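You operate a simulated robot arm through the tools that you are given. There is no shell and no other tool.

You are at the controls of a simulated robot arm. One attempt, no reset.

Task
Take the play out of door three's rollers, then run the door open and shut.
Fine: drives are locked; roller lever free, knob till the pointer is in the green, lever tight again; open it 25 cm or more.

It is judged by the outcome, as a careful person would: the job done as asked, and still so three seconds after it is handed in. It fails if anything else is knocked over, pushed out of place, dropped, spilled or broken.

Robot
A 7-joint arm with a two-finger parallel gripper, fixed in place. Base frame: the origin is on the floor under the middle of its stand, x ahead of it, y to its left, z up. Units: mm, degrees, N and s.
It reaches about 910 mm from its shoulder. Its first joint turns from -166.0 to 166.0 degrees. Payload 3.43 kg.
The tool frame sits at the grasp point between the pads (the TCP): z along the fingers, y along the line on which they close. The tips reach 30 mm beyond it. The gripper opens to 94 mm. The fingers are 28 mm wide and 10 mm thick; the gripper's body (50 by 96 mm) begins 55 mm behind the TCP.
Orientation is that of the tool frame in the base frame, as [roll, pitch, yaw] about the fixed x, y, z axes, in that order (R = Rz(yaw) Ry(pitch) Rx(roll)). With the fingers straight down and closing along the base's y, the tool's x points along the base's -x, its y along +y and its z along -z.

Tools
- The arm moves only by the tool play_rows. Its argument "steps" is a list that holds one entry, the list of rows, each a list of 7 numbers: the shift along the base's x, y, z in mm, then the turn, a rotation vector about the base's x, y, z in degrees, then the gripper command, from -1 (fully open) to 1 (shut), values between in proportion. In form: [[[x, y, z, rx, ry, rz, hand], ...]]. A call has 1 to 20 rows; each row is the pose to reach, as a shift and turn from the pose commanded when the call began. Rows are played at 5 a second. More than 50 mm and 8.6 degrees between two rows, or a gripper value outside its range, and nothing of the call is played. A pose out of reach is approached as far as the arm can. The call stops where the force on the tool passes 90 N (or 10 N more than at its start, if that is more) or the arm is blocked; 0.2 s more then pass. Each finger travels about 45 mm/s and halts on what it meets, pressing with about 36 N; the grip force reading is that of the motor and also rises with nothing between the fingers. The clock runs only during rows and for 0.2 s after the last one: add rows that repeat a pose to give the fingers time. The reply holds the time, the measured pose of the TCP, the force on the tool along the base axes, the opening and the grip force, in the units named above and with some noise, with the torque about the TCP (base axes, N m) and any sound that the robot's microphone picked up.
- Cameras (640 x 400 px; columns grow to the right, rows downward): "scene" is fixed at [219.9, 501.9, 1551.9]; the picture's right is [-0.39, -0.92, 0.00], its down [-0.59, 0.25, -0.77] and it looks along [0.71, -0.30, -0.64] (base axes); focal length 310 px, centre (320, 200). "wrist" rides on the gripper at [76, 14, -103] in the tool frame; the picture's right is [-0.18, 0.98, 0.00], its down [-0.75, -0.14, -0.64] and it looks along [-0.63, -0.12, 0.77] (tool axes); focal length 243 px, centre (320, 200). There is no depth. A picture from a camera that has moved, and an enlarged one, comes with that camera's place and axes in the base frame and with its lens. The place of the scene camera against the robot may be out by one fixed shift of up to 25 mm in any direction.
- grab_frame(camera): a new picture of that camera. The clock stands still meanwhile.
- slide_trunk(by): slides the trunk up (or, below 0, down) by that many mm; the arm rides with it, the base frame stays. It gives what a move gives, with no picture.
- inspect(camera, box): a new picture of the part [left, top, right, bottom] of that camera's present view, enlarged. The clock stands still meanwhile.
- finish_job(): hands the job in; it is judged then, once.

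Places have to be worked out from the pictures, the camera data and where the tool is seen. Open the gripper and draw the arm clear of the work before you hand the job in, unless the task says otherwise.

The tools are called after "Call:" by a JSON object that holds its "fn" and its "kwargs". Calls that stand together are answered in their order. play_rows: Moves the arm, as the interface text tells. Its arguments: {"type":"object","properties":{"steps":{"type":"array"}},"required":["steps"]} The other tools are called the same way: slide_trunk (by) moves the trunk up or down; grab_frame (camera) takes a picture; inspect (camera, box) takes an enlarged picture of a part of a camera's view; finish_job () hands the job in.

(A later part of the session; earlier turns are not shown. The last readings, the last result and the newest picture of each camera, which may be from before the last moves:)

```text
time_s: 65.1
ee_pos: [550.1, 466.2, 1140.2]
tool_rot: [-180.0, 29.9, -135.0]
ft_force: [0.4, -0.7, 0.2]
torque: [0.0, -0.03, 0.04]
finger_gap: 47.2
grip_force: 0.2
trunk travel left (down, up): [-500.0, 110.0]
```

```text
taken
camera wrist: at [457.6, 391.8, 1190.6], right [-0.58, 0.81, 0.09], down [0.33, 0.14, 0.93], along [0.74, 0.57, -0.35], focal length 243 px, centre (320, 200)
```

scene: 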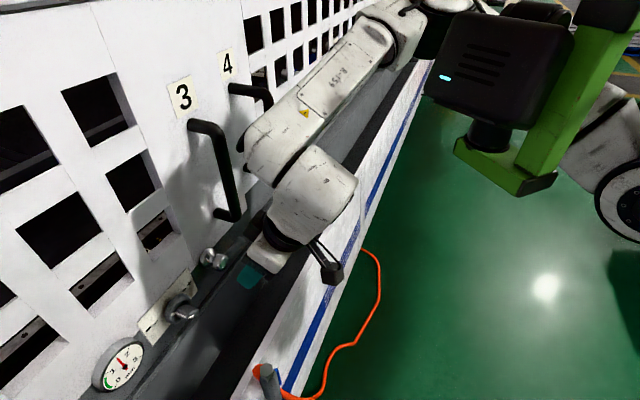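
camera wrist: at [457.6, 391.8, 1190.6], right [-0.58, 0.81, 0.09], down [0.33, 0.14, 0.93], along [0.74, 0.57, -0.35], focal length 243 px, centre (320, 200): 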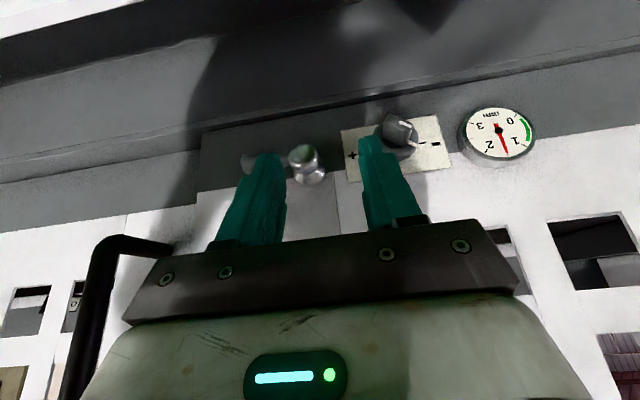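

That orientation was reached exactly. I'll move to a pre-grasp above and in front of the knob.

Call:
{"fn": "play_rows", "kwargs": {"steps": [[[-1.7, 24, -7, 0, 0, 0, 0], [-3.3, 48, -14, 0, 0, 0, 0], [-5, 72, -21, 0, 0, 0, 0], [-6.6, 96.3, -28, 0, 0, 0, 0], [-6.6, 96.3, -28, 0, 0, 0, 0]]]}}

Call:
{"fn": "grab_frame", "kwargs": {"camera": "wrist"}}

Call:
{"fn": "inspect", "kwargs": {"camera": "wrist", "box": [240, 60, 460, 220]}}

Call:
{"fn": "grab_frame", "kwargs": {"camera": "scene"}}

```text
time_s: 66.3
ee_pos: [544.5, 560.4, 1112.2]
tool_rot: [-180.0, 30.0, -135.1]
ft_force: [-1.0, 0.6, -0.3]
torque: [0.0, 0.03, 0.01]
finger_gap: 47.2
grip_force: 0.1
trunk travel left (down, up): [-500.0, 110.0]
```

```text
taken
camera wrist: at [451.5, 487.3, 1162.9], right [-0.58, 0.81, 0.09], down [0.33, 0.13, 0.93], along [0.74, 0.57, -0.35], focal length 243 px, centre (320, 200)
```

wrist: 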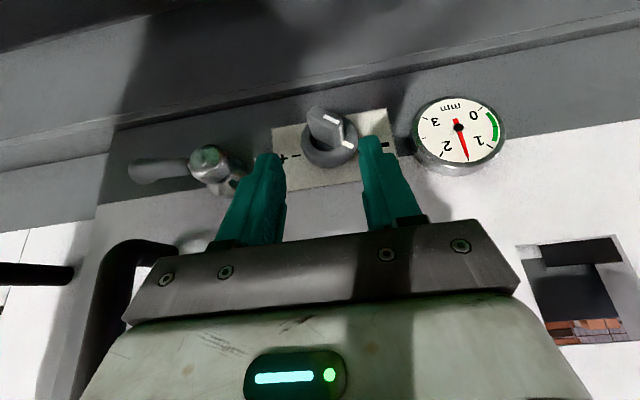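

```text
2.50 times, centred on (350, 140) of wrist
camera zoom: at [451.5, 487.3, 1162.9], right [-0.58, 0.81, 0.09], down [0.33, 0.13, 0.93], along [0.74, 0.57, -0.35], focal length 606 px, centre (245, 350)
```

zoom: 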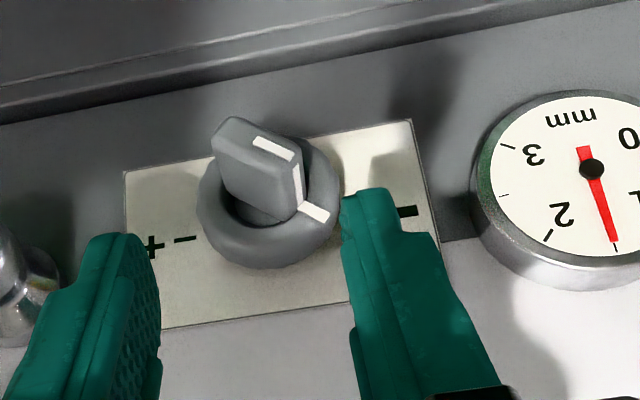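

```text
taken
```

scene: 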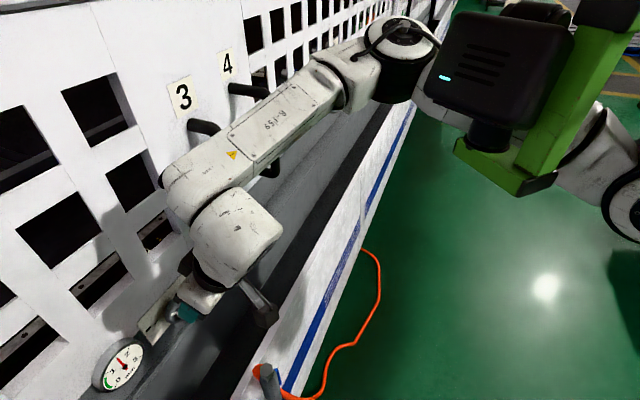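

The wing is tilted about 40–45° with the gauge at 1.5, and the lever is still at the free stop. I'll descend so the pads straddle the wing, keeping a 47 mm gap.

Call:
{"fn": "play_rows", "kwargs": {"steps": [[[5.8, 6.8, -15, 0, 0, 0, 0], [11.6, 13.6, -30, 0, 0, 0, 0], [17.5, 20.4, -46, 0, 0, 0, 0], [23.3, 27.2, -61.2, 0, 0, 0, 0], [23.3, 27.2, -61.2, 0, 0, 0, 0]]]}}

Call:
{"fn": "inspect", "kwargs": {"camera": "wrist", "box": [220, 80, 440, 240]}}

Call:
{"fn": "inspect", "kwargs": {"camera": "scene", "box": [80, 240, 300, 400]}}

```text
time_s: 67.5
ee_pos: [568.3, 589.6, 1050.8]
tool_rot: [-180.0, 30.1, -135.1]
ft_force: [0.1, -0.3, 0.8]
torque: [0.0, -0.01, 0.02]
finger_gap: 46.7
grip_force: 0.0
trunk travel left (down, up): [-500.0, 110.0]
```

```text
2.50 times, centred on (330, 160) of wrist
camera zoom: at [474.6, 515.4, 1101.7], right [-0.58, 0.81, 0.09], down [0.33, 0.13, 0.93], along [0.74, 0.57, -0.35], focal length 606 px, centre (295, 300)
```

zoom: 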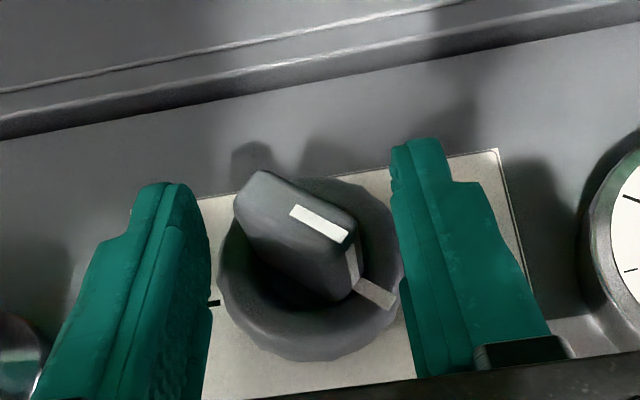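

```text
2.50 times, centred on (190, 320) of scene
camera zoom: at [219.9, 501.9, 1551.9], right [-0.39, -0.92, 0.0], down [-0.59, 0.25, -0.77], along [0.71, -0.3, -0.64], focal length 775 px, centre (645, -100)
```

zoom: 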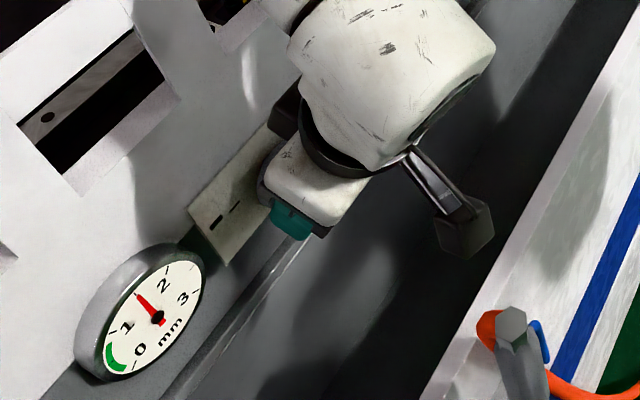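

The wing sits centred between the pads. I'll close to about 25 mm in steps so the pads swing the wing clockwise, then read the gauge.

Call:
{"fn": "play_rows", "kwargs": {"steps": [[[0, 0, 0, 0, 0, 0, 0.3], [0, 0, 0, 0, 0, 0, 0.4], [0, 0, 0, 0, 0, 0, 0.44], [0, 0, 0, 0, 0, 0, 0.47], [0, 0, 0, 0, 0, 0, 0.47]]]}}

Call:
{"fn": "inspect", "kwargs": {"camera": "wrist", "box": [220, 80, 440, 240]}}

Call:
{"fn": "inspect", "kwargs": {"camera": "scene", "box": [80, 300, 180, 400]}}

```text
time_s: 68.7
ee_pos: [567.6, 589.0, 1051.7]
tool_rot: [180.0, 30.0, -135.1]
ft_force: [-0.5, 1.1, -1.4]
torque: [0.11, -0.12, 0.51]
finger_gap: 31.3
grip_force: 45.0
trunk travel left (down, up): [-500.0, 110.0]
```

```text
2.50 times, centred on (330, 160) of wrist
camera zoom: at [474.3, 515.3, 1101.8], right [-0.58, 0.81, 0.09], down [0.33, 0.13, 0.93], along [0.74, 0.57, -0.35], focal length 606 px, centre (295, 300)
```

zoom: 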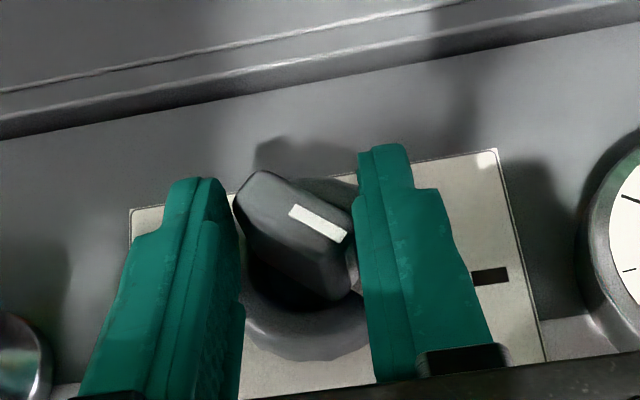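

```text
4.00 times, centred on (130, 350) of scene
camera zoom: at [219.9, 501.9, 1551.9], right [-0.39, -0.92, 0.0], down [-0.59, 0.25, -0.77], along [0.71, -0.3, -0.64], focal length 1241 px, centre (1080, -400)
```

zoom: 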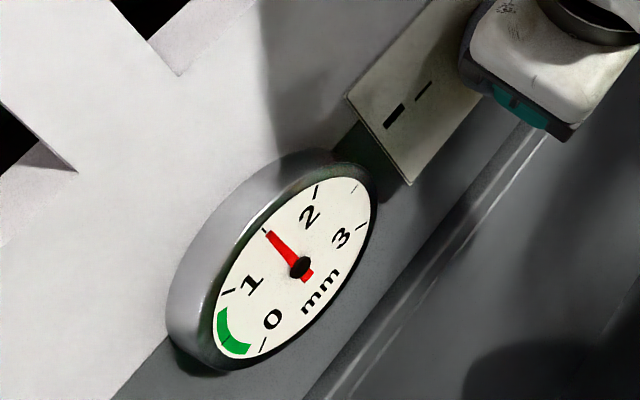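

The pads grip the wing by its ends and friction holds it at the same angle, so closing alone won't turn it. The grip is solid (45 N), so I'll rotate the hand about the knob axis clockwise in small steps, with camera-down leaving more joint range.

Call:
{"fn": "play_rows", "kwargs": {"steps": [[[0.8, -0.8, 0, 2.5, 2.5, 0, 0.55], [1.5, -1.5, -0.15, 5.1, 5.1, 0, 0.55], [2.3, -2.3, -0.3, 7.6, 7.6, 0, 0.55], [3, -3, -0.55, 10.2, 10.2, 0, 0.55]]]}}

Call:
{"fn": "inspect", "kwargs": {"camera": "wrist", "box": [220, 80, 440, 240]}}

Call:
{"fn": "inspect", "kwargs": {"camera": "scene", "box": [80, 300, 180, 400]}}

```text
time_s: 69.7
ee_pos: [571.7, 586.7, 1050.8]
tool_rot: [163.3, 29.0, -143.4]
ft_force: [-1.5, 8.7, 9.1]
torque: [0.21, -0.09, -0.07]
finger_gap: 31.7
grip_force: 45.2
trunk travel left (down, up): [-500.0, 110.0]
```

```text
2.50 times, centred on (330, 160) of wrist
camera zoom: at [486.5, 503.0, 1103.1], right [-0.54, 0.77, 0.34], down [0.5, -0.03, 0.87], along [0.68, 0.64, -0.37], focal length 606 px, centre (295, 300)
```

zoom: 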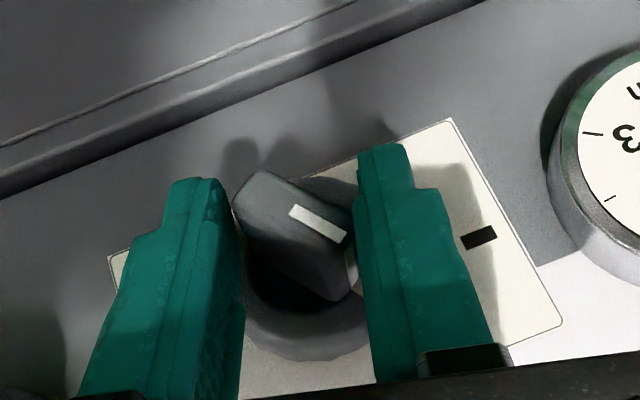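

```text
4.00 times, centred on (130, 350) of scene
camera zoom: at [219.9, 501.9, 1551.9], right [-0.39, -0.92, 0.0], down [-0.59, 0.25, -0.77], along [0.71, -0.3, -0.64], focal length 1241 px, centre (1080, -400)
```

zoom: 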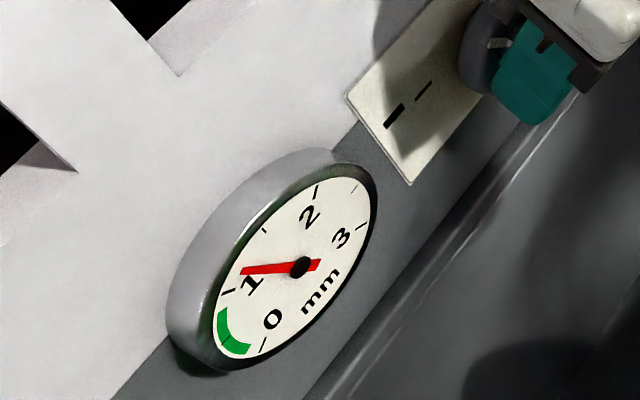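

That works: the gauge is down to about 1.15 and the arm is tracking. Another 12° clockwise.

Call:
{"fn": "play_rows", "kwargs": {"steps": [[[0.6, -0.6, -0.25, 2.12, 2.12, 0, 0.55], [1.2, -1.2, -0.54, 4.24, 4.24, 0, 0.55], [1.8, -1.8, -0.9, 6.36, 6.36, 0, 0.55], [2.4, -2.4, -1.25, 8.49, 8.49, 0, 0.55]]]}}

Call:
{"fn": "inspect", "kwargs": {"camera": "scene", "box": [80, 300, 180, 400]}}

```text
time_s: 70.7
ee_pos: [573.4, 584.6, 1049.0]
tool_rot: [149.8, 26.6, -149.6]
ft_force: [0.2, 34.2, 7.4]
torque: [0.36, 0.08, -0.05]
finger_gap: 31.5
grip_force: 44.4
trunk travel left (down, up): [-500.0, 110.0]
```

```text
4.00 times, centred on (130, 350) of scene
camera zoom: at [219.9, 501.9, 1551.9], right [-0.39, -0.92, 0.0], down [-0.59, 0.25, -0.77], along [0.71, -0.3, -0.64], focal length 1241 px, centre (1080, -400)
```

zoom: 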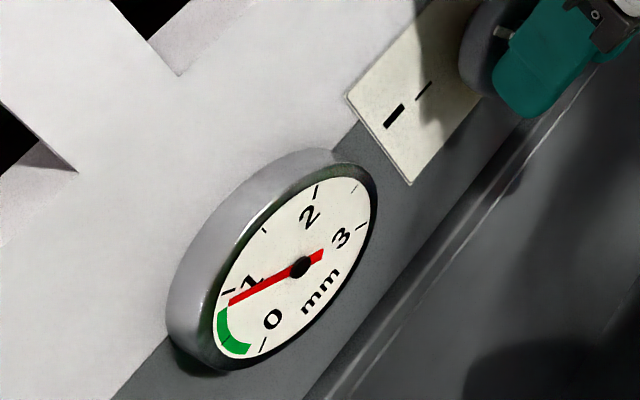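

The gauge is at about 0.88, just outside the green, with a 24 N side load building up. I'll turn 12° more with a smaller sideways shift to relieve that.

Call:
{"fn": "play_rows", "kwargs": {"steps": [[[0, 0, -0.4, 2.12, 2.12, 0, 0.55], [0, -0.3, -0.8, 4.24, 4.24, 0, 0.55], [0.2, -0.6, -1.2, 6.36, 6.36, 0, 0.55], [0.4, -0.8, -1.6, 8.49, 8.49, 0, 0.55], [0.4, -0.8, -1.6, 8.49, 8.49, 0, 0.55]]]}}

Call:
{"fn": "inspect", "kwargs": {"camera": "scene", "box": [80, 300, 180, 400]}}

```text
time_s: 71.9
ee_pos: [574.0, 581.4, 1047.2]
tool_rot: [137.4, 23.1, -154.9]
ft_force: [13.0, 20.8, 13.6]
torque: [0.91, -0.64, 0.08]
finger_gap: 31.1
grip_force: 44.7
trunk travel left (down, up): [-500.0, 110.0]
```

```text
4.00 times, centred on (130, 350) of scene
camera zoom: at [219.9, 501.9, 1551.9], right [-0.39, -0.92, 0.0], down [-0.59, 0.25, -0.77], along [0.71, -0.3, -0.64], focal length 1241 px, centre (1080, -400)
```

zoom: 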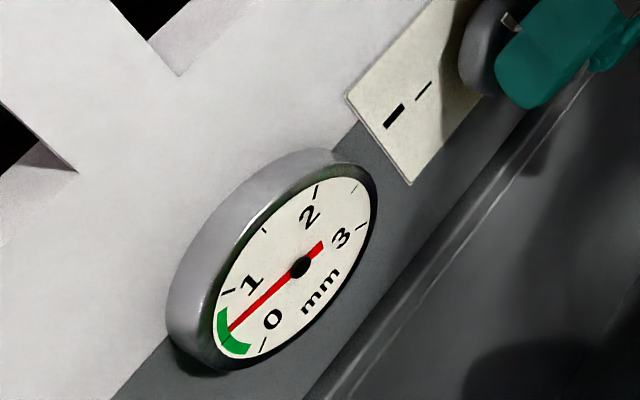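

The gauge reads about 0.55, in the middle of the green. I'll open the fingers gently and back away along the tool axis.

Call:
{"fn": "play_rows", "kwargs": {"steps": [[[0, 0, 0, 0, 0, 0, 0.3], [0, 0, 0, 0, 0, 0, 0.1], [0, 0, 0, 0, 0, 0, 0], [0, -8, 7, 0, 0, 0, 0], [0, -18, 17, 0, 0, 0, 0], [0, -30, 28, 0, 0, 0, 0], [-8, -45, 40, 0, 0, 0, 0], [-25, -70, 55, 0, 0, 0, 0], [-45, -95, 70, 0, 0, 0, 0]]]}}

Call:
{"fn": "inspect", "kwargs": {"camera": "scene", "box": [80, 200, 300, 400]}}

Call:
{"fn": "grab_frame", "kwargs": {"camera": "wrist"}}

```text
time_s: 73.9
ee_pos: [527.6, 486.7, 1117.8]
tool_rot: [137.4, 22.9, -154.8]
ft_force: [-0.5, 0.9, -0.2]
torque: [0.02, -0.05, 0.02]
finger_gap: 46.9
grip_force: 0.1
trunk travel left (down, up): [-500.0, 110.0]
```

```text
2.00 times, centred on (190, 300) of scene
camera zoom: at [219.9, 501.9, 1551.9], right [-0.39, -0.92, 0.0], down [-0.59, 0.25, -0.77], along [0.71, -0.3, -0.64], focal length 620 px, centre (580, 0)
```

zoom: 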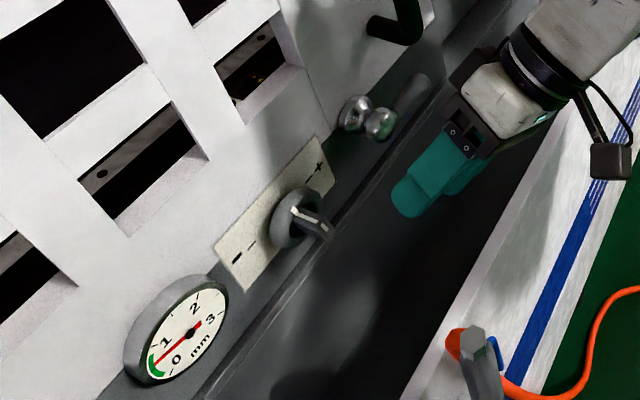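

```text
taken
camera wrist: at [458.6, 387.2, 1166.9], right [-0.39, 0.62, 0.68], down [0.72, -0.25, 0.64], along [0.57, 0.74, -0.35], focal length 243 px, centre (320, 200)
```

wrist: 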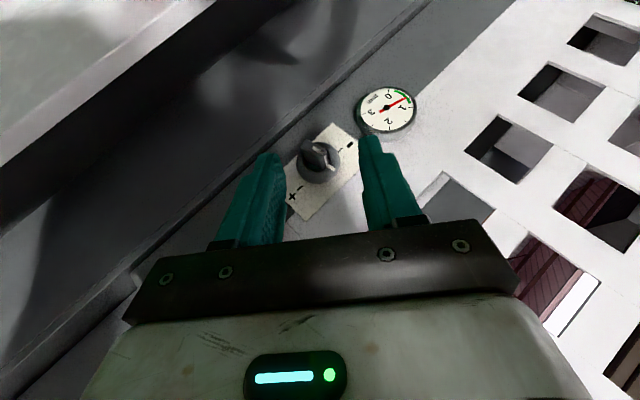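

Call:
{"fn": "inspect", "kwargs": {"camera": "wrist", "box": [345, 75, 435, 145]}}

Call:
{"fn": "inspect", "kwargs": {"camera": "scene", "box": [80, 310, 180, 400]}}

```text
5.71 times, centred on (390, 110) of wrist
camera zoom: at [458.6, 387.2, 1166.9], right [-0.39, 0.62, 0.68], down [0.72, -0.25, 0.64], along [0.57, 0.74, -0.35], focal length 1386 px, centre (-80, 714)
```

zoom: 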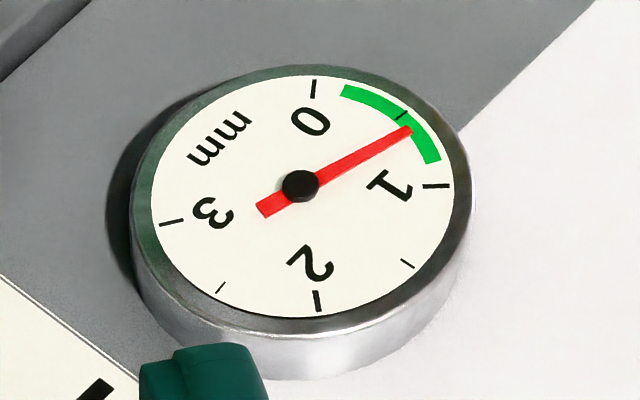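

```text
4.44 times, centred on (130, 355) of scene
camera zoom: at [219.9, 501.9, 1551.9], right [-0.39, -0.92, 0.0], down [-0.59, 0.25, -0.77], along [0.71, -0.3, -0.64], focal length 1379 px, centre (1164, -489)
```

zoom: 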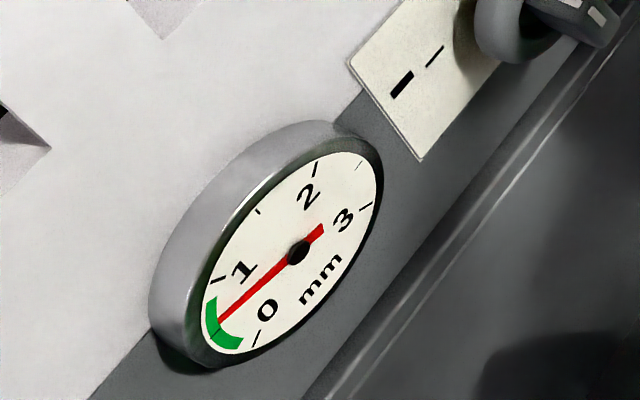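

The gauge reads 0.6, well inside the green, and the knob held its setting. Next I re-tighten the lever: closed fingers from above at 30° tilt, camera down, starting over the lever arm, which points right at t≈140. I'll reorient and stage there.

Call:
{"fn": "play_rows", "kwargs": {"steps": [[[13.5, -8.9, 2, -0.9, -6.7, -1.4, 0.5], [27, -17.8, 4, -1.8, -13.5, -2.9, 1], [40.5, -26.7, 4, -2.7, -20.2, -4.3, 1], [54, -35.6, 4, -3.5, -26.9, -5.7, 1], [67.5, -44.5, 3, -4.4, -33.6, -7.1, 1], [81, -53.4, 3, -5.3, -40.4, -8.6, 1], [94.6, -62.4, 2, -6.2, -47.1, -10, 1], [94.6, -62.4, 2, -6.2, -47.1, -10, 1]]]}}

Call:
{"fn": "grab_frame", "kwargs": {"camera": "wrist"}}

Call:
{"fn": "grab_frame", "kwargs": {"camera": "scene"}}

```text
time_s: 75.7
ee_pos: [623.4, 424.6, 1118.4]
tool_rot: [-179.7, 60.1, -134.8]
ft_force: [-0.5, -0.8, 0.6]
torque: [0.01, 0.0, -0.02]
finger_gap: 0.0
grip_force: 33.0
trunk travel left (down, up): [-500.0, 110.0]
```

```text
taken
camera wrist: at [523.5, 343.8, 1103.3], right [-0.63, 0.76, 0.16], down [-0.03, -0.23, 0.97], along [0.78, 0.61, 0.16], focal length 243 px, centre (320, 200)
```

wrist: 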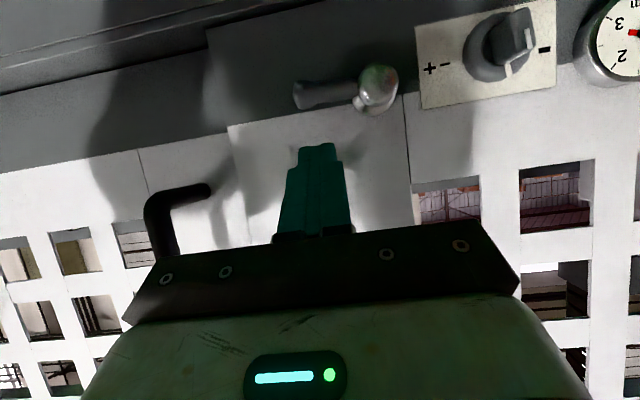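

```text
taken
```

scene: 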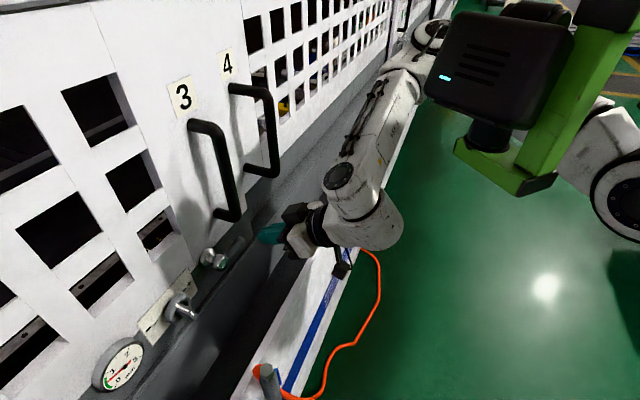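

The lever is at about 84°, with the handle's lower bend above the work. I'll slide in just above the lever arm at t=130, then press down along the arc.

Call:
{"fn": "play_rows", "kwargs": {"steps": [[[5.9, 20.9, -9.4, 0, 0, 0, 1], [15, 30, -17, 0, 0, 0, 1], [24, 39, -24, 0, 0, 0, 1], [33, 48, -31.5, 0, 0, 0, 1], [42.7, 57.7, -39.4, 0, 0, 0, 1]]]}}

Call:
{"fn": "inspect", "kwargs": {"camera": "wrist", "box": [200, 60, 440, 240]}}

Call:
{"fn": "inspect", "kwargs": {"camera": "scene", "box": [180, 180, 320, 300]}}

```text
time_s: 76.9
ee_pos: [661.8, 480.9, 1079.0]
tool_rot: [-180.0, 59.7, -134.9]
ft_force: [-16.9, -22.1, 12.4]
torque: [-0.29, 0.43, 0.14]
finger_gap: 0.0
grip_force: 33.2
trunk travel left (down, up): [-500.0, 110.0]
```

```text
2.22 times, centred on (320, 150) of wrist
camera zoom: at [561.4, 398.7, 1065.3], right [-0.63, 0.76, 0.16], down [-0.02, -0.22, 0.97], along [0.78, 0.61, 0.16], focal length 539 px, centre (320, 311)
```

zoom: 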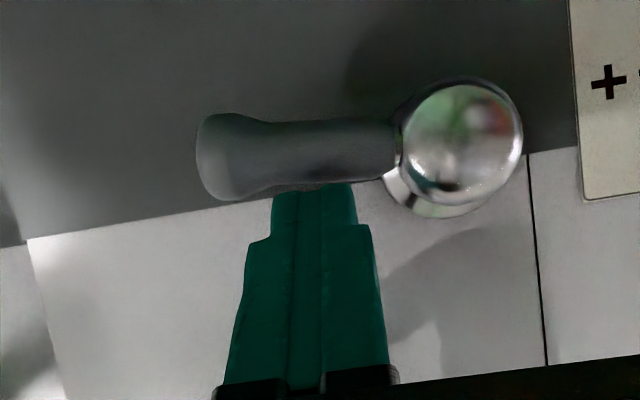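

```text
3.33 times, centred on (250, 240) of scene
camera zoom: at [219.9, 501.9, 1551.9], right [-0.39, -0.92, 0.0], down [-0.59, 0.25, -0.77], along [0.71, -0.3, -0.64], focal length 1034 px, centre (553, 67)
```

zoom: 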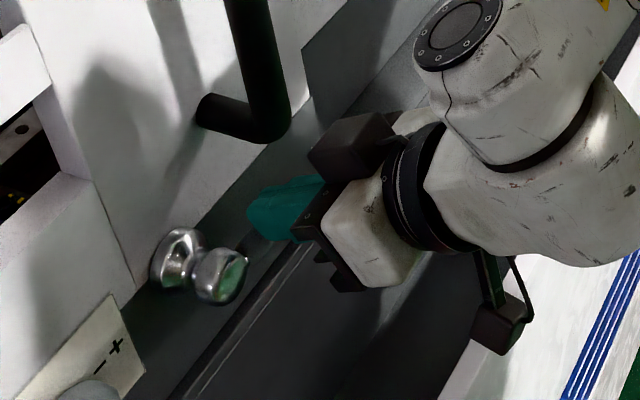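

The fingertip corner is catching the lever's front-top edge. I'll lift 9 mm, move in a bit further over the lever, and then press down.

Call:
{"fn": "play_rows", "kwargs": {"steps": [[[-4, -4, 5, 0, 0, 0, 1], [-4, -4, 10, 0, 0, 0, 1], [-1, -1, 10, 0, 0, 0, 1], [2, 2, 10, 0, 0, 0, 1], [2, 2, 10, 0, 0, 0, 1]]]}}

Call:
{"fn": "inspect", "kwargs": {"camera": "wrist", "box": [200, 60, 440, 240]}}

```text
time_s: 78.1
ee_pos: [667.6, 485.9, 1090.4]
tool_rot: [-179.8, 60.0, -134.8]
ft_force: [-1.0, -0.1, -0.6]
torque: [-0.02, 0.01, -0.01]
finger_gap: 0.1
grip_force: 33.1
trunk travel left (down, up): [-500.0, 110.0]
```

```text
2.22 times, centred on (320, 150) of wrist
camera zoom: at [567.3, 404.4, 1075.7], right [-0.63, 0.76, 0.16], down [-0.03, -0.23, 0.97], along [0.78, 0.61, 0.16], focal length 539 px, centre (320, 311)
```

zoom: 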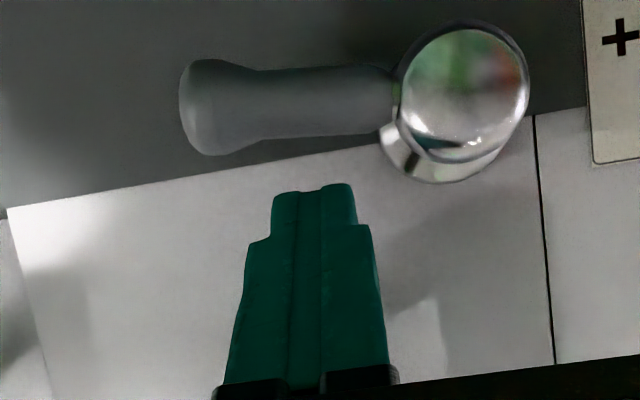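

Now the fingers are over the lever with no contact. I'll press down along its arc toward 50°.

Call:
{"fn": "play_rows", "kwargs": {"steps": [[[3.5, -1.8, -5, 0, 0, 0, 1], [7, -3.6, -10.4, 0, 0, 0, 1], [9.1, -5.7, -17.5, 0, 0, 0, 1], [11.2, -7.8, -24.5, 0, 0, 0, 1], [11.5, -8.1, -31.5, 0, 0, 0, 1], [11.8, -8.4, -38.5, 0, 0, 0, 1]]]}}

Call:
{"fn": "inspect", "kwargs": {"camera": "wrist", "box": [200, 60, 440, 240]}}

```text
time_s: 79.5
ee_pos: [681.3, 477.4, 1049.9]
tool_rot: [-179.8, 59.9, -135.0]
ft_force: [-0.4, -0.7, 2.0]
torque: [0.02, 0.02, -0.01]
finger_gap: 0.5
grip_force: 32.7
trunk travel left (down, up): [-500.0, 110.0]
```

```text
2.22 times, centred on (320, 150) of wrist
camera zoom: at [580.8, 395.9, 1035.8], right [-0.63, 0.76, 0.16], down [-0.03, -0.23, 0.97], along [0.78, 0.61, 0.16], focal length 539 px, centre (320, 311)
```

zoom: 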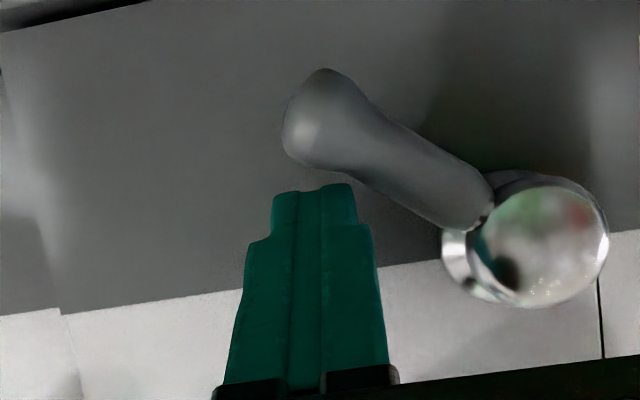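

The lever followed to about 55°. Continuing along the arc, now more leftward.

Call:
{"fn": "play_rows", "kwargs": {"steps": [[[-2.8, 1.4, -6, 0, 0, 0, 1], [-5.9, 3, -12.2, 0, 0, 0, 1], [-9.9, 5.7, -18.5, 0, 0, 0, 1], [-14, 8.3, -24.5, 0, 0, 0, 1], [-17.1, 11.5, -28, 0, 0, 0, 1], [-20.2, 14.6, -30.9, 0, 0, 0, 1]]]}}

Call:
{"fn": "inspect", "kwargs": {"camera": "wrist", "box": [200, 60, 440, 240]}}

```text
time_s: 80.9
ee_pos: [658.1, 491.2, 1021.1]
tool_rot: [-179.7, 60.0, -134.8]
ft_force: [3.2, -0.7, 1.2]
torque: [0.07, -0.06, -0.03]
finger_gap: 0.0
grip_force: 33.2
trunk travel left (down, up): [-500.0, 110.0]
```

```text
2.22 times, centred on (320, 150) of wrist
camera zoom: at [558.4, 409.3, 1005.9], right [-0.63, 0.76, 0.16], down [-0.03, -0.23, 0.97], along [0.78, 0.61, 0.16], focal length 539 px, centre (320, 311)
```

zoom: 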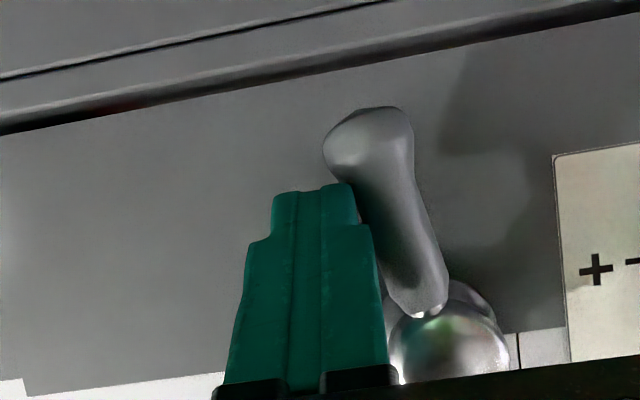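

The lever is at about 10° from straight down. I'll ease it left the last bit until it seats, watching the force.

Call:
{"fn": "play_rows", "kwargs": {"steps": [[[-2.1, 2.1, -1.2, 0, 0, 0, 1], [-4.2, 4.2, -2.2, 0, 0, 0, 1], [-6.4, 6.4, -3.2, 0, 0, 0, 1], [-8.5, 8.5, -4, 0, 0, 0, 1]]]}}

Call:
{"fn": "inspect", "kwargs": {"camera": "wrist", "box": [200, 60, 440, 240]}}

```text
time_s: 81.9
ee_pos: [650.4, 498.1, 1016.6]
tool_rot: [-179.9, 60.0, -134.7]
ft_force: [0.1, -1.6, -0.4]
torque: [-0.02, 0.0, -0.02]
finger_gap: 0.0
grip_force: 33.3
trunk travel left (down, up): [-500.0, 110.0]
```

```text
2.22 times, centred on (320, 150) of wrist
camera zoom: at [550.3, 417.9, 1001.2], right [-0.63, 0.76, 0.16], down [-0.03, -0.23, 0.97], along [0.78, 0.61, 0.16], focal length 539 px, centre (320, 311)
```

zoom: 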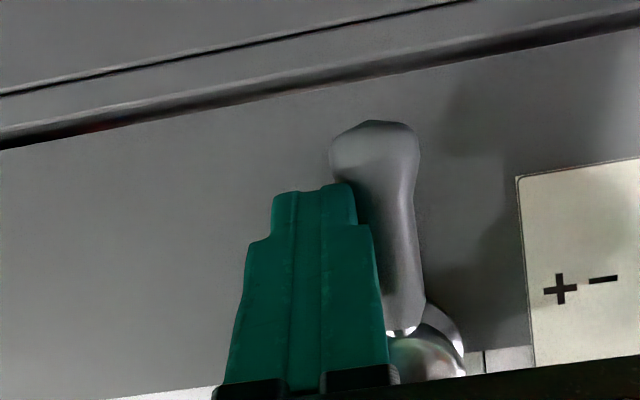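

The lever is now hanging straight down, as at the start. I'll push a little further to confirm it's seated against its tight stop.

Call:
{"fn": "play_rows", "kwargs": {"steps": [[[-1.8, 1.8, -0.3, 0, 0, 0, 1], [-3.5, 3.5, -0.6, 0, 0, 0, 1], [-5.3, 5.3, -0.8, 0, 0, 0, 1]]]}}

Call:
{"fn": "inspect", "kwargs": {"camera": "wrist", "box": [200, 60, 440, 240]}}

```text
time_s: 82.7
ee_pos: [646.8, 504.9, 1015.3]
tool_rot: [-179.8, 60.1, -134.9]
ft_force: [1.0, -5.2, 3.9]
torque: [0.11, 0.03, -0.06]
finger_gap: 0.3
grip_force: 33.3
trunk travel left (down, up): [-500.0, 110.0]
```

```text
2.22 times, centred on (320, 150) of wrist
camera zoom: at [545.8, 424.0, 1000.0], right [-0.63, 0.76, 0.16], down [-0.03, -0.23, 0.97], along [0.78, 0.61, 0.16], focal length 539 px, centre (320, 311)
```

zoom: 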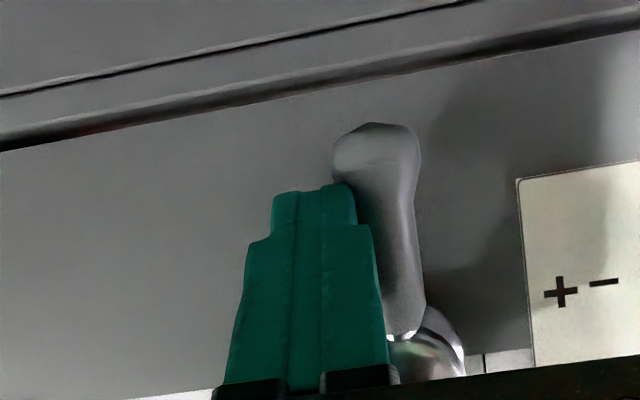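

The lever is vertical again at its stop; the last few millimetres of push started rolling the door left with only about 5 N. I'll back the fingers off to the right, withdraw, and check the lever and gauge.

Call:
{"fn": "play_rows", "kwargs": {"steps": [[[4, -4, 0, 0, 0, 0, 1], [7, -7, 2, 0, 0, 0, 1], [-2, -16, 10, 0, 0, 0, 1], [-14, -28, 20, 0, 0, 0, 1], [-30, -44, 32, 0, 0, 0, 1], [-55, -69, 50, 0, 0, 0, 0.5], [-80, -94, 75, 0, 0, 0, 0]]]}}

Call:
{"fn": "grab_frame", "kwargs": {"camera": "wrist"}}

Call:
{"fn": "grab_frame", "kwargs": {"camera": "scene"}}

```text
time_s: 84.3
ee_pos: [565.0, 413.4, 1090.9]
tool_rot: [-179.8, 60.0, -135.0]
ft_force: [-1.4, -1.3, 0.0]
torque: [-0.01, -0.01, -0.03]
finger_gap: 47.3
grip_force: 0.6
trunk travel left (down, up): [-500.0, 110.0]
```

```text
taken
camera wrist: at [464.7, 330.8, 1075.8], right [-0.63, 0.76, 0.16], down [-0.03, -0.23, 0.97], along [0.78, 0.61, 0.16], focal length 243 px, centre (320, 200)
```

wrist: 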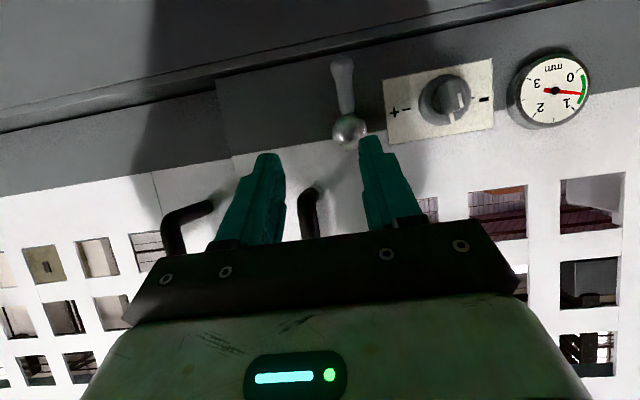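

```text
taken
```

scene: 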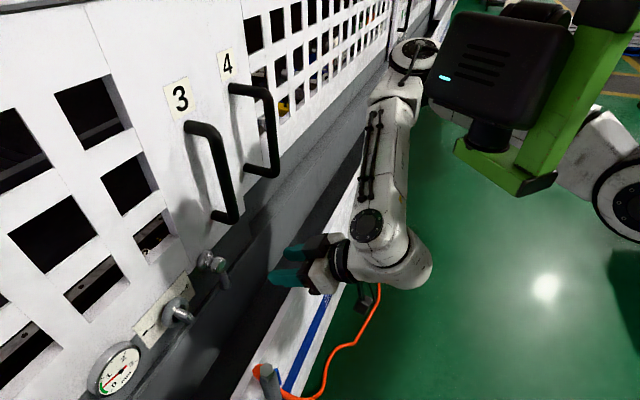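

Call:
{"fn": "inspect", "kwargs": {"camera": "wrist", "box": [300, 30, 620, 170]}}

Call:
{"fn": "inspect", "kwargs": {"camera": "scene", "box": [70, 220, 250, 400]}}

Call:
{"fn": "inspect", "kwargs": {"camera": "scene", "box": [140, 40, 340, 240]}}

```text
2.00 times, centred on (460, 100) of wrist
camera zoom: at [464.7, 330.8, 1075.8], right [-0.63, 0.76, 0.16], down [-0.03, -0.23, 0.97], along [0.78, 0.61, 0.16], focal length 485 px, centre (40, 400)
```

zoom: 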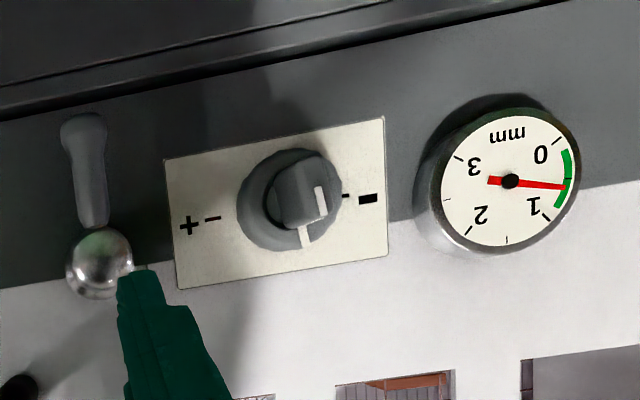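

```text
2.22 times, centred on (160, 310) of scene
camera zoom: at [219.9, 501.9, 1551.9], right [-0.39, -0.92, 0.0], down [-0.59, 0.25, -0.77], along [0.71, -0.3, -0.64], focal length 689 px, centre (676, -44)
```

zoom: 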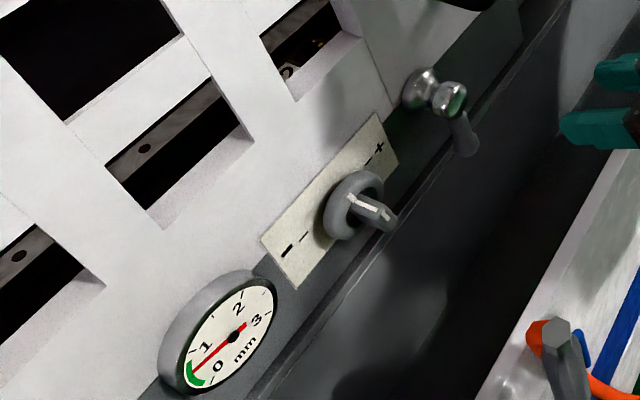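

```text
2.00 times, centred on (240, 140) of scene
camera zoom: at [219.9, 501.9, 1551.9], right [-0.39, -0.92, 0.0], down [-0.59, 0.25, -0.77], along [0.71, -0.3, -0.64], focal length 620 px, centre (480, 320)
```

zoom: 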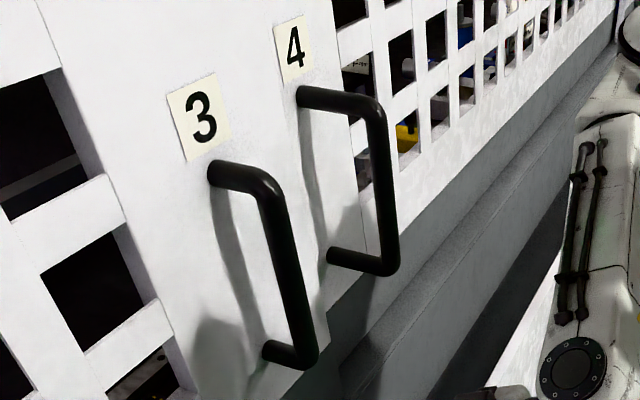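

The lever is vertical and tight, and the gauge is at about 0.6, in the green. Now for the door: I'll rise to handle height in front of the bar to locate it precisely.

Call:
{"fn": "play_rows", "kwargs": {"steps": [[[6, -3, 20, 0, 0, 0, -0.3], [12, -6, 40, 0, 0, 0, -0.6], [18, -9, 60, 0, 0, 0, -0.8], [24, -12, 80, 0, 0, 0, -1], [28, -14, 100, 0, 0, 0, -1], [28, -14, 100, 0, 0, 0, -1]]]}}

Call:
{"fn": "grab_frame", "kwargs": {"camera": "wrist"}}

Call:
{"fn": "grab_frame", "kwargs": {"camera": "scene"}}

```text
time_s: 85.7
ee_pos: [592.7, 396.6, 1189.9]
tool_rot: [-179.9, 60.0, -134.9]
ft_force: [-0.4, 0.8, -0.8]
torque: [0.0, -0.01, -0.01]
finger_gap: 94.0
grip_force: 0.0
trunk travel left (down, up): [-500.0, 110.0]
```

```text
taken
camera wrist: at [493.4, 315.8, 1175.1], right [-0.63, 0.76, 0.16], down [-0.03, -0.23, 0.97], along [0.78, 0.61, 0.16], focal length 243 px, centre (320, 200)
```

wrist: 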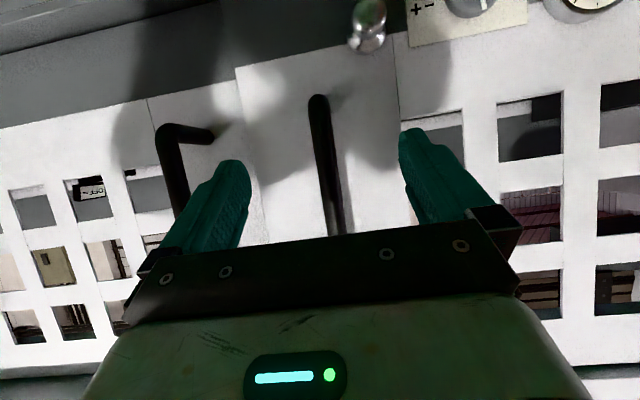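

```text
taken
```

scene: 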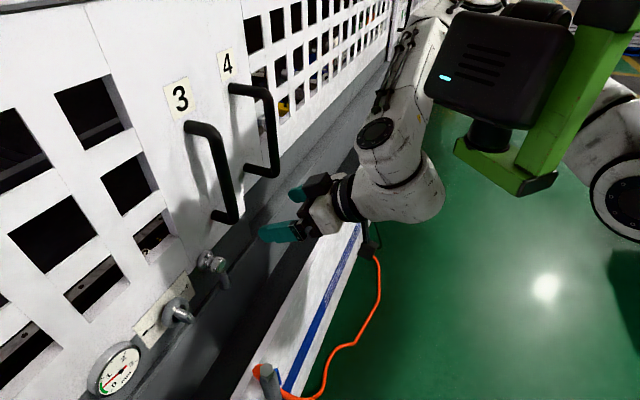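

The bar is centred between the open fingers at t≈144. I'll advance toward the door to straddle it, stopping with the tips about 30 mm short of the door face.

Call:
{"fn": "play_rows", "kwargs": {"steps": [[[14, 12.5, -2, 0, 0, 0, -1], [28, 25, -4, 0, 0, 0, -1], [42, 38, -5, 0, 0, 0, -1], [56, 50, -7, 0, 0, 0, -1], [70, 63, -8, 0, 0, 0, -1], [82.6, 75.1, -10, 0, 0, 0, -1]]]}}

Call:
{"fn": "grab_frame", "kwargs": {"camera": "wrist"}}

Call:
{"fn": "inspect", "kwargs": {"camera": "scene", "box": [140, 80, 320, 260]}}

```text
time_s: 87.1
ee_pos: [676.9, 473.0, 1180.9]
tool_rot: [-179.8, 60.0, -134.8]
ft_force: [-0.2, -0.6, 0.4]
torque: [0.02, -0.01, 0.02]
finger_gap: 93.9
grip_force: 0.0
trunk travel left (down, up): [-500.0, 110.0]
```

```text
taken
camera wrist: at [577.3, 392.6, 1165.6], right [-0.63, 0.76, 0.16], down [-0.03, -0.23, 0.97], along [0.78, 0.61, 0.16], focal length 243 px, centre (320, 200)
```

wrist: 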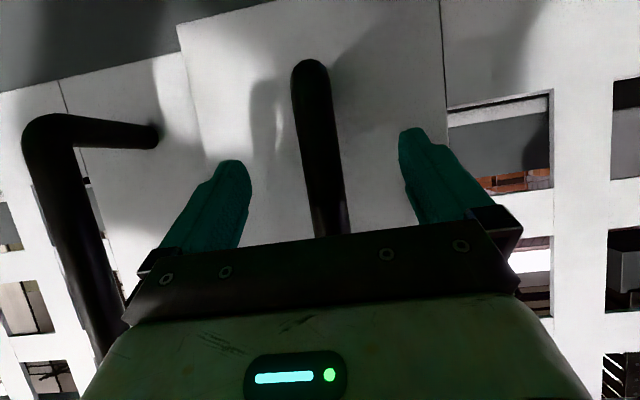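

```text
2.22 times, centred on (230, 170) of scene
camera zoom: at [219.9, 501.9, 1551.9], right [-0.39, -0.92, 0.0], down [-0.59, 0.25, -0.77], along [0.71, -0.3, -0.64], focal length 689 px, centre (520, 267)
```

zoom: 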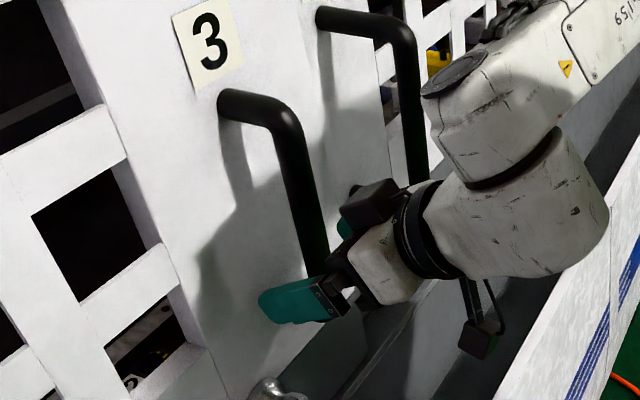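

The bar is centred between the fingers. Closing on it now.

Call:
{"fn": "play_rows", "kwargs": {"steps": [[[0, 0, 0, 0, 0, 0, -0.5], [0, 0, 0, 0, 0, 0, 0], [0, 0, 0, 0, 0, 0, 0.4], [0, 0, 0, 0, 0, 0, 0.8], [0, 0, 0, 0, 0, 0, 1], [0, 0, 0, 0, 0, 0, 1]]]}}

Call:
{"fn": "grab_frame", "kwargs": {"camera": "wrist"}}

```text
time_s: 88.5
ee_pos: [676.6, 473.8, 1181.2]
tool_rot: [-179.8, 60.0, -134.9]
ft_force: [-1.2, 0.3, -0.8]
torque: [-0.03, 0.02, -0.04]
finger_gap: 24.4
grip_force: 44.2
trunk travel left (down, up): [-500.0, 110.0]
```

```text
taken
camera wrist: at [577.0, 392.5, 1165.7], right [-0.63, 0.76, 0.16], down [-0.03, -0.23, 0.97], along [0.78, 0.61, 0.16], focal length 243 px, centre (320, 200)
```

wrist: 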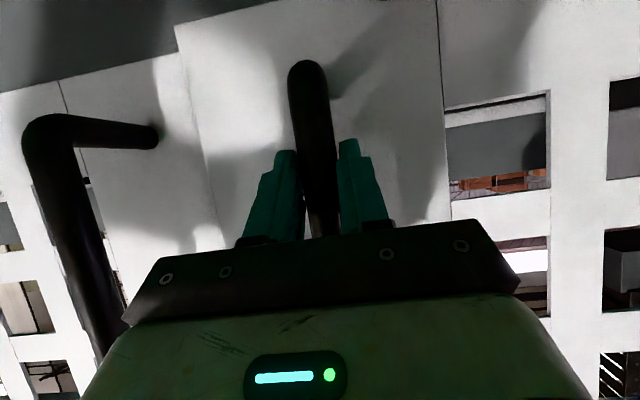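

Gripped firmly (24.4 mm bar, 44 N). I'll slide the door left along the wall, 140 mm first, watching force and tracking.

Call:
{"fn": "play_rows", "kwargs": {"steps": [[[-5, 5, 0, 0, 0, 0, 1], [-12, 12, 0, 0, 0, 0, 1], [-22, 22, 0, 0, 0, 0, 1], [-32, 32, 0, 0, 0, 0, 1], [-42, 42, 0, 0, 0, 0, 1], [-52, 52, 0, 0, 0, 0, 1], [-62, 62, 0, 0, 0, 0, 1], [-72, 72, 0, 0, 0, 0, 1], [-82, 82, 0, 0, 0, 0, 1], [-92, 92, 0, 0, 0, 0, 1], [-99, 99, 0, 0, 0, 0, 1]]]}}

Call:
{"fn": "grab_frame", "kwargs": {"camera": "scene"}}

Call:
{"fn": "grab_frame", "kwargs": {"camera": "wrist"}}

```text
time_s: 90.9
ee_pos: [576.1, 571.0, 1180.6]
tool_rot: [-179.7, 59.8, -134.9]
ft_force: [-10.6, -11.8, -15.5]
torque: [0.18, -0.04, -0.27]
finger_gap: 21.9
grip_force: 44.7
trunk travel left (down, up): [-500.0, 110.0]
```

```text
taken
```

scene: 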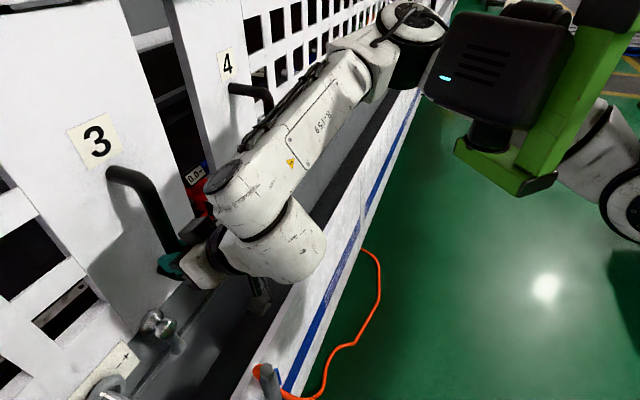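

```text
taken
camera wrist: at [475.2, 489.9, 1166.1], right [-0.63, 0.76, 0.16], down [-0.03, -0.22, 0.97], along [0.78, 0.61, 0.16], focal length 243 px, centre (320, 200)
```

wrist: 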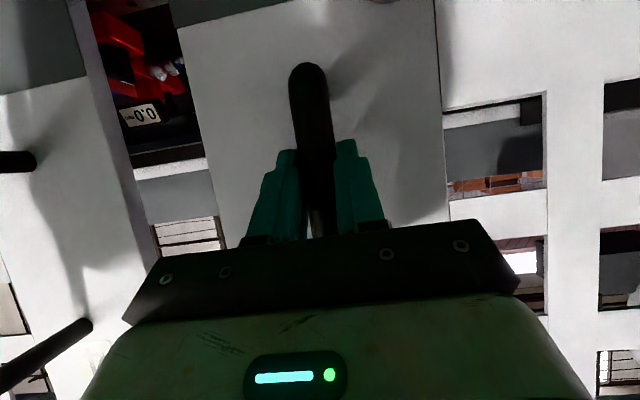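

The door is open about 140 mm and sliding smoothly with low force. Continuing another 145 mm.

Call:
{"fn": "play_rows", "kwargs": {"steps": [[[-5, 5, 0, 0, 0, 0, 1], [-13, 13, 0, 0, 0, 0, 1], [-23, 23, 0, 0, 0, 0, 1], [-33, 33, 0, 0, 0, 0, 1], [-43, 43, 0, 0, 0, 0, 1], [-53, 53, 0, 0, 0, 0, 1], [-63, 63, 0, 0, 0, 0, 1], [-73, 73, 0, 0, 0, 0, 1], [-83, 83, 0, 0, 0, 0, 1], [-93, 93, 0, 0, 0, 0, 1], [-103, 103, 0, 0, 0, 0, 1]]]}}

Call:
{"fn": "grab_frame", "kwargs": {"camera": "scene"}}

Call:
{"fn": "grab_frame", "kwargs": {"camera": "wrist"}}

```text
time_s: 92.3
ee_pos: [542.4, 602.3, 1180.9]
tool_rot: [180.0, 58.9, -136.5]
ft_force: [-34.3, -37.5, 15.6]
torque: [0.26, 0.36, 0.35]
finger_gap: 22.0
grip_force: 45.7
trunk travel left (down, up): [-500.0, 110.0]
stopped in row 6: the force on the tool passed its limit at 102 N (the readings are from after the stop); the commanded pose is now the measured one
```

```text
taken
```

scene: 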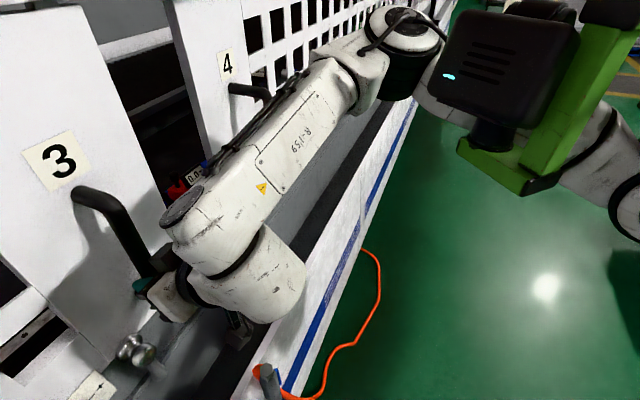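

```text
taken
camera wrist: at [440.4, 525.0, 1168.4], right [-0.61, 0.78, 0.16], down [-0.02, -0.21, 0.98], along [0.79, 0.59, 0.14], focal length 243 px, centre (320, 200)
```

wrist: 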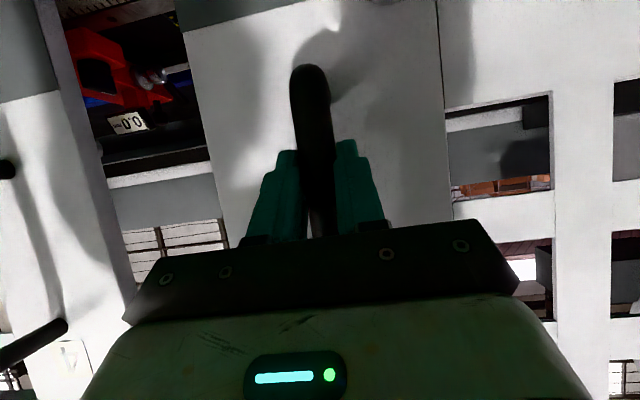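

The move stopped at the force limit with the door about 190 mm open. The load is almost purely along the tool axis, not along the door's travel, so the clamped grip is fighting a small path misalignment. I'll loosen the grip so the bar is only hooked between the fingers, and check the force.

Call:
{"fn": "play_rows", "kwargs": {"steps": [[[0, 0, 0, 0, 0, 0, 0.5], [0, 0, 0, 0, 0, 0, 0.3], [-1.5, -1.5, 0, 0, 0, 0, 0.3], [-1.5, -1.5, 0, 0, 0, 0, 0.3]]]}}

Call:
{"fn": "grab_frame", "kwargs": {"camera": "wrist"}}

Call:
{"fn": "inspect", "kwargs": {"camera": "scene", "box": [0, 100, 300, 400]}}

```text
time_s: 93.3
ee_pos: [547.1, 603.0, 1176.3]
tool_rot: [-179.6, 59.0, -136.4]
ft_force: [0.7, -0.1, -0.1]
torque: [0.02, -0.04, -0.02]
finger_gap: 32.9
grip_force: 0.1
trunk travel left (down, up): [-500.0, 110.0]
```

```text
taken
camera wrist: at [444.2, 526.4, 1163.7], right [-0.6, 0.78, 0.15], down [-0.03, -0.21, 0.98], along [0.8, 0.58, 0.15], focal length 243 px, centre (320, 200)
```

wrist: 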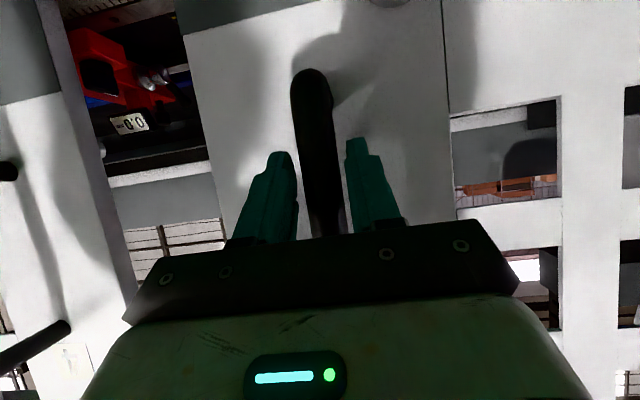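

```text
1.33 times, centred on (150, 250) of scene
camera zoom: at [219.9, 501.9, 1551.9], right [-0.39, -0.92, 0.0], down [-0.59, 0.25, -0.77], along [0.71, -0.3, -0.64], focal length 414 px, centre (547, 133)
```

zoom: 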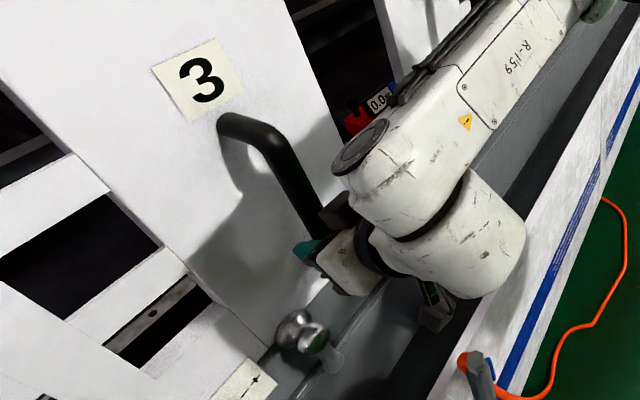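

Released, the force dropped to zero and the bar is still loosely hooked. I'll continue opening with the hooked bar, following a slightly outward path.

Call:
{"fn": "play_rows", "kwargs": {"steps": [[[-4, 4, 1, 0, 0, 0, 0.3], [-11, 10.5, 2, 0, 0, 0, 0.3], [-19, 18, 3, 0, 0, 0, 0.3], [-27, 25.5, 4, 0, 0, 0, 0.3], [-35, 33, 4, 0, 0, 0, 0.3], [-43, 40.5, 4, 0, 0, 0, 0.3], [-51, 48, 4, 0, 0, 0, 0.3], [-59, 55.5, 4, 0, 0, 0, 0.3], [-67.5, 63.3, 4, 0, 0, 0, 0.3], [-67.5, 63.3, 4, 0, 0, 0, 0.3]]]}}

Call:
{"fn": "grab_frame", "kwargs": {"camera": "scene"}}

Call:
{"fn": "grab_frame", "kwargs": {"camera": "wrist"}}

```text
time_s: 94.6
ee_pos: [579.8, 605.2, 1184.4]
tool_rot: [-179.8, 57.7, -143.2]
ft_force: [-35.0, -34.7, 8.9]
torque: [0.25, 0.14, 0.94]
finger_gap: 28.9
grip_force: 0.0
trunk travel left (down, up): [-500.0, 110.0]
stopped in row 6: the force on the tool passed its limit at 102 N (the readings are from after the stop); the commanded pose is now the measured one
```

```text
taken
```

scene: 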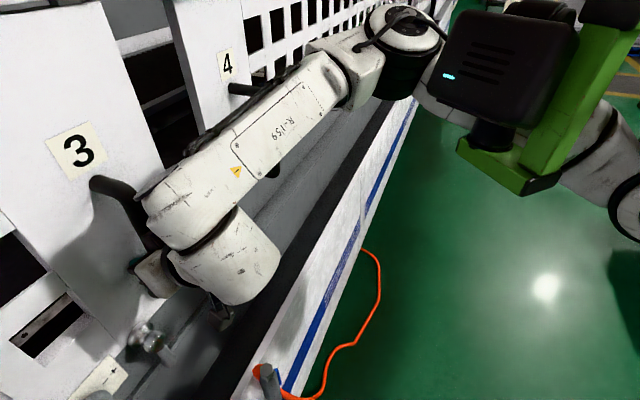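

```text
taken
camera wrist: at [468.2, 539.6, 1175.5], right [-0.51, 0.85, 0.15], down [-0.03, -0.19, 0.98], along [0.86, 0.49, 0.12], focal length 243 px, centre (320, 200)
```

wrist: 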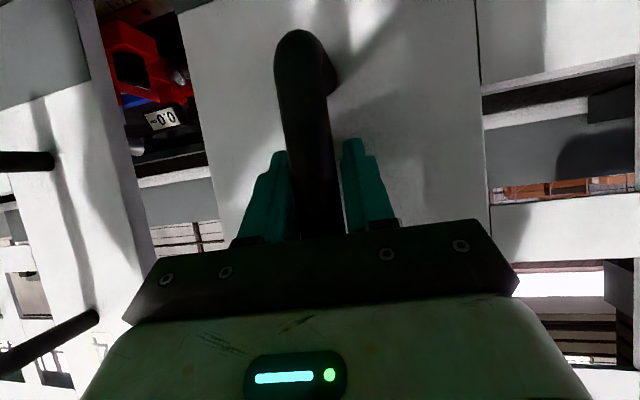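

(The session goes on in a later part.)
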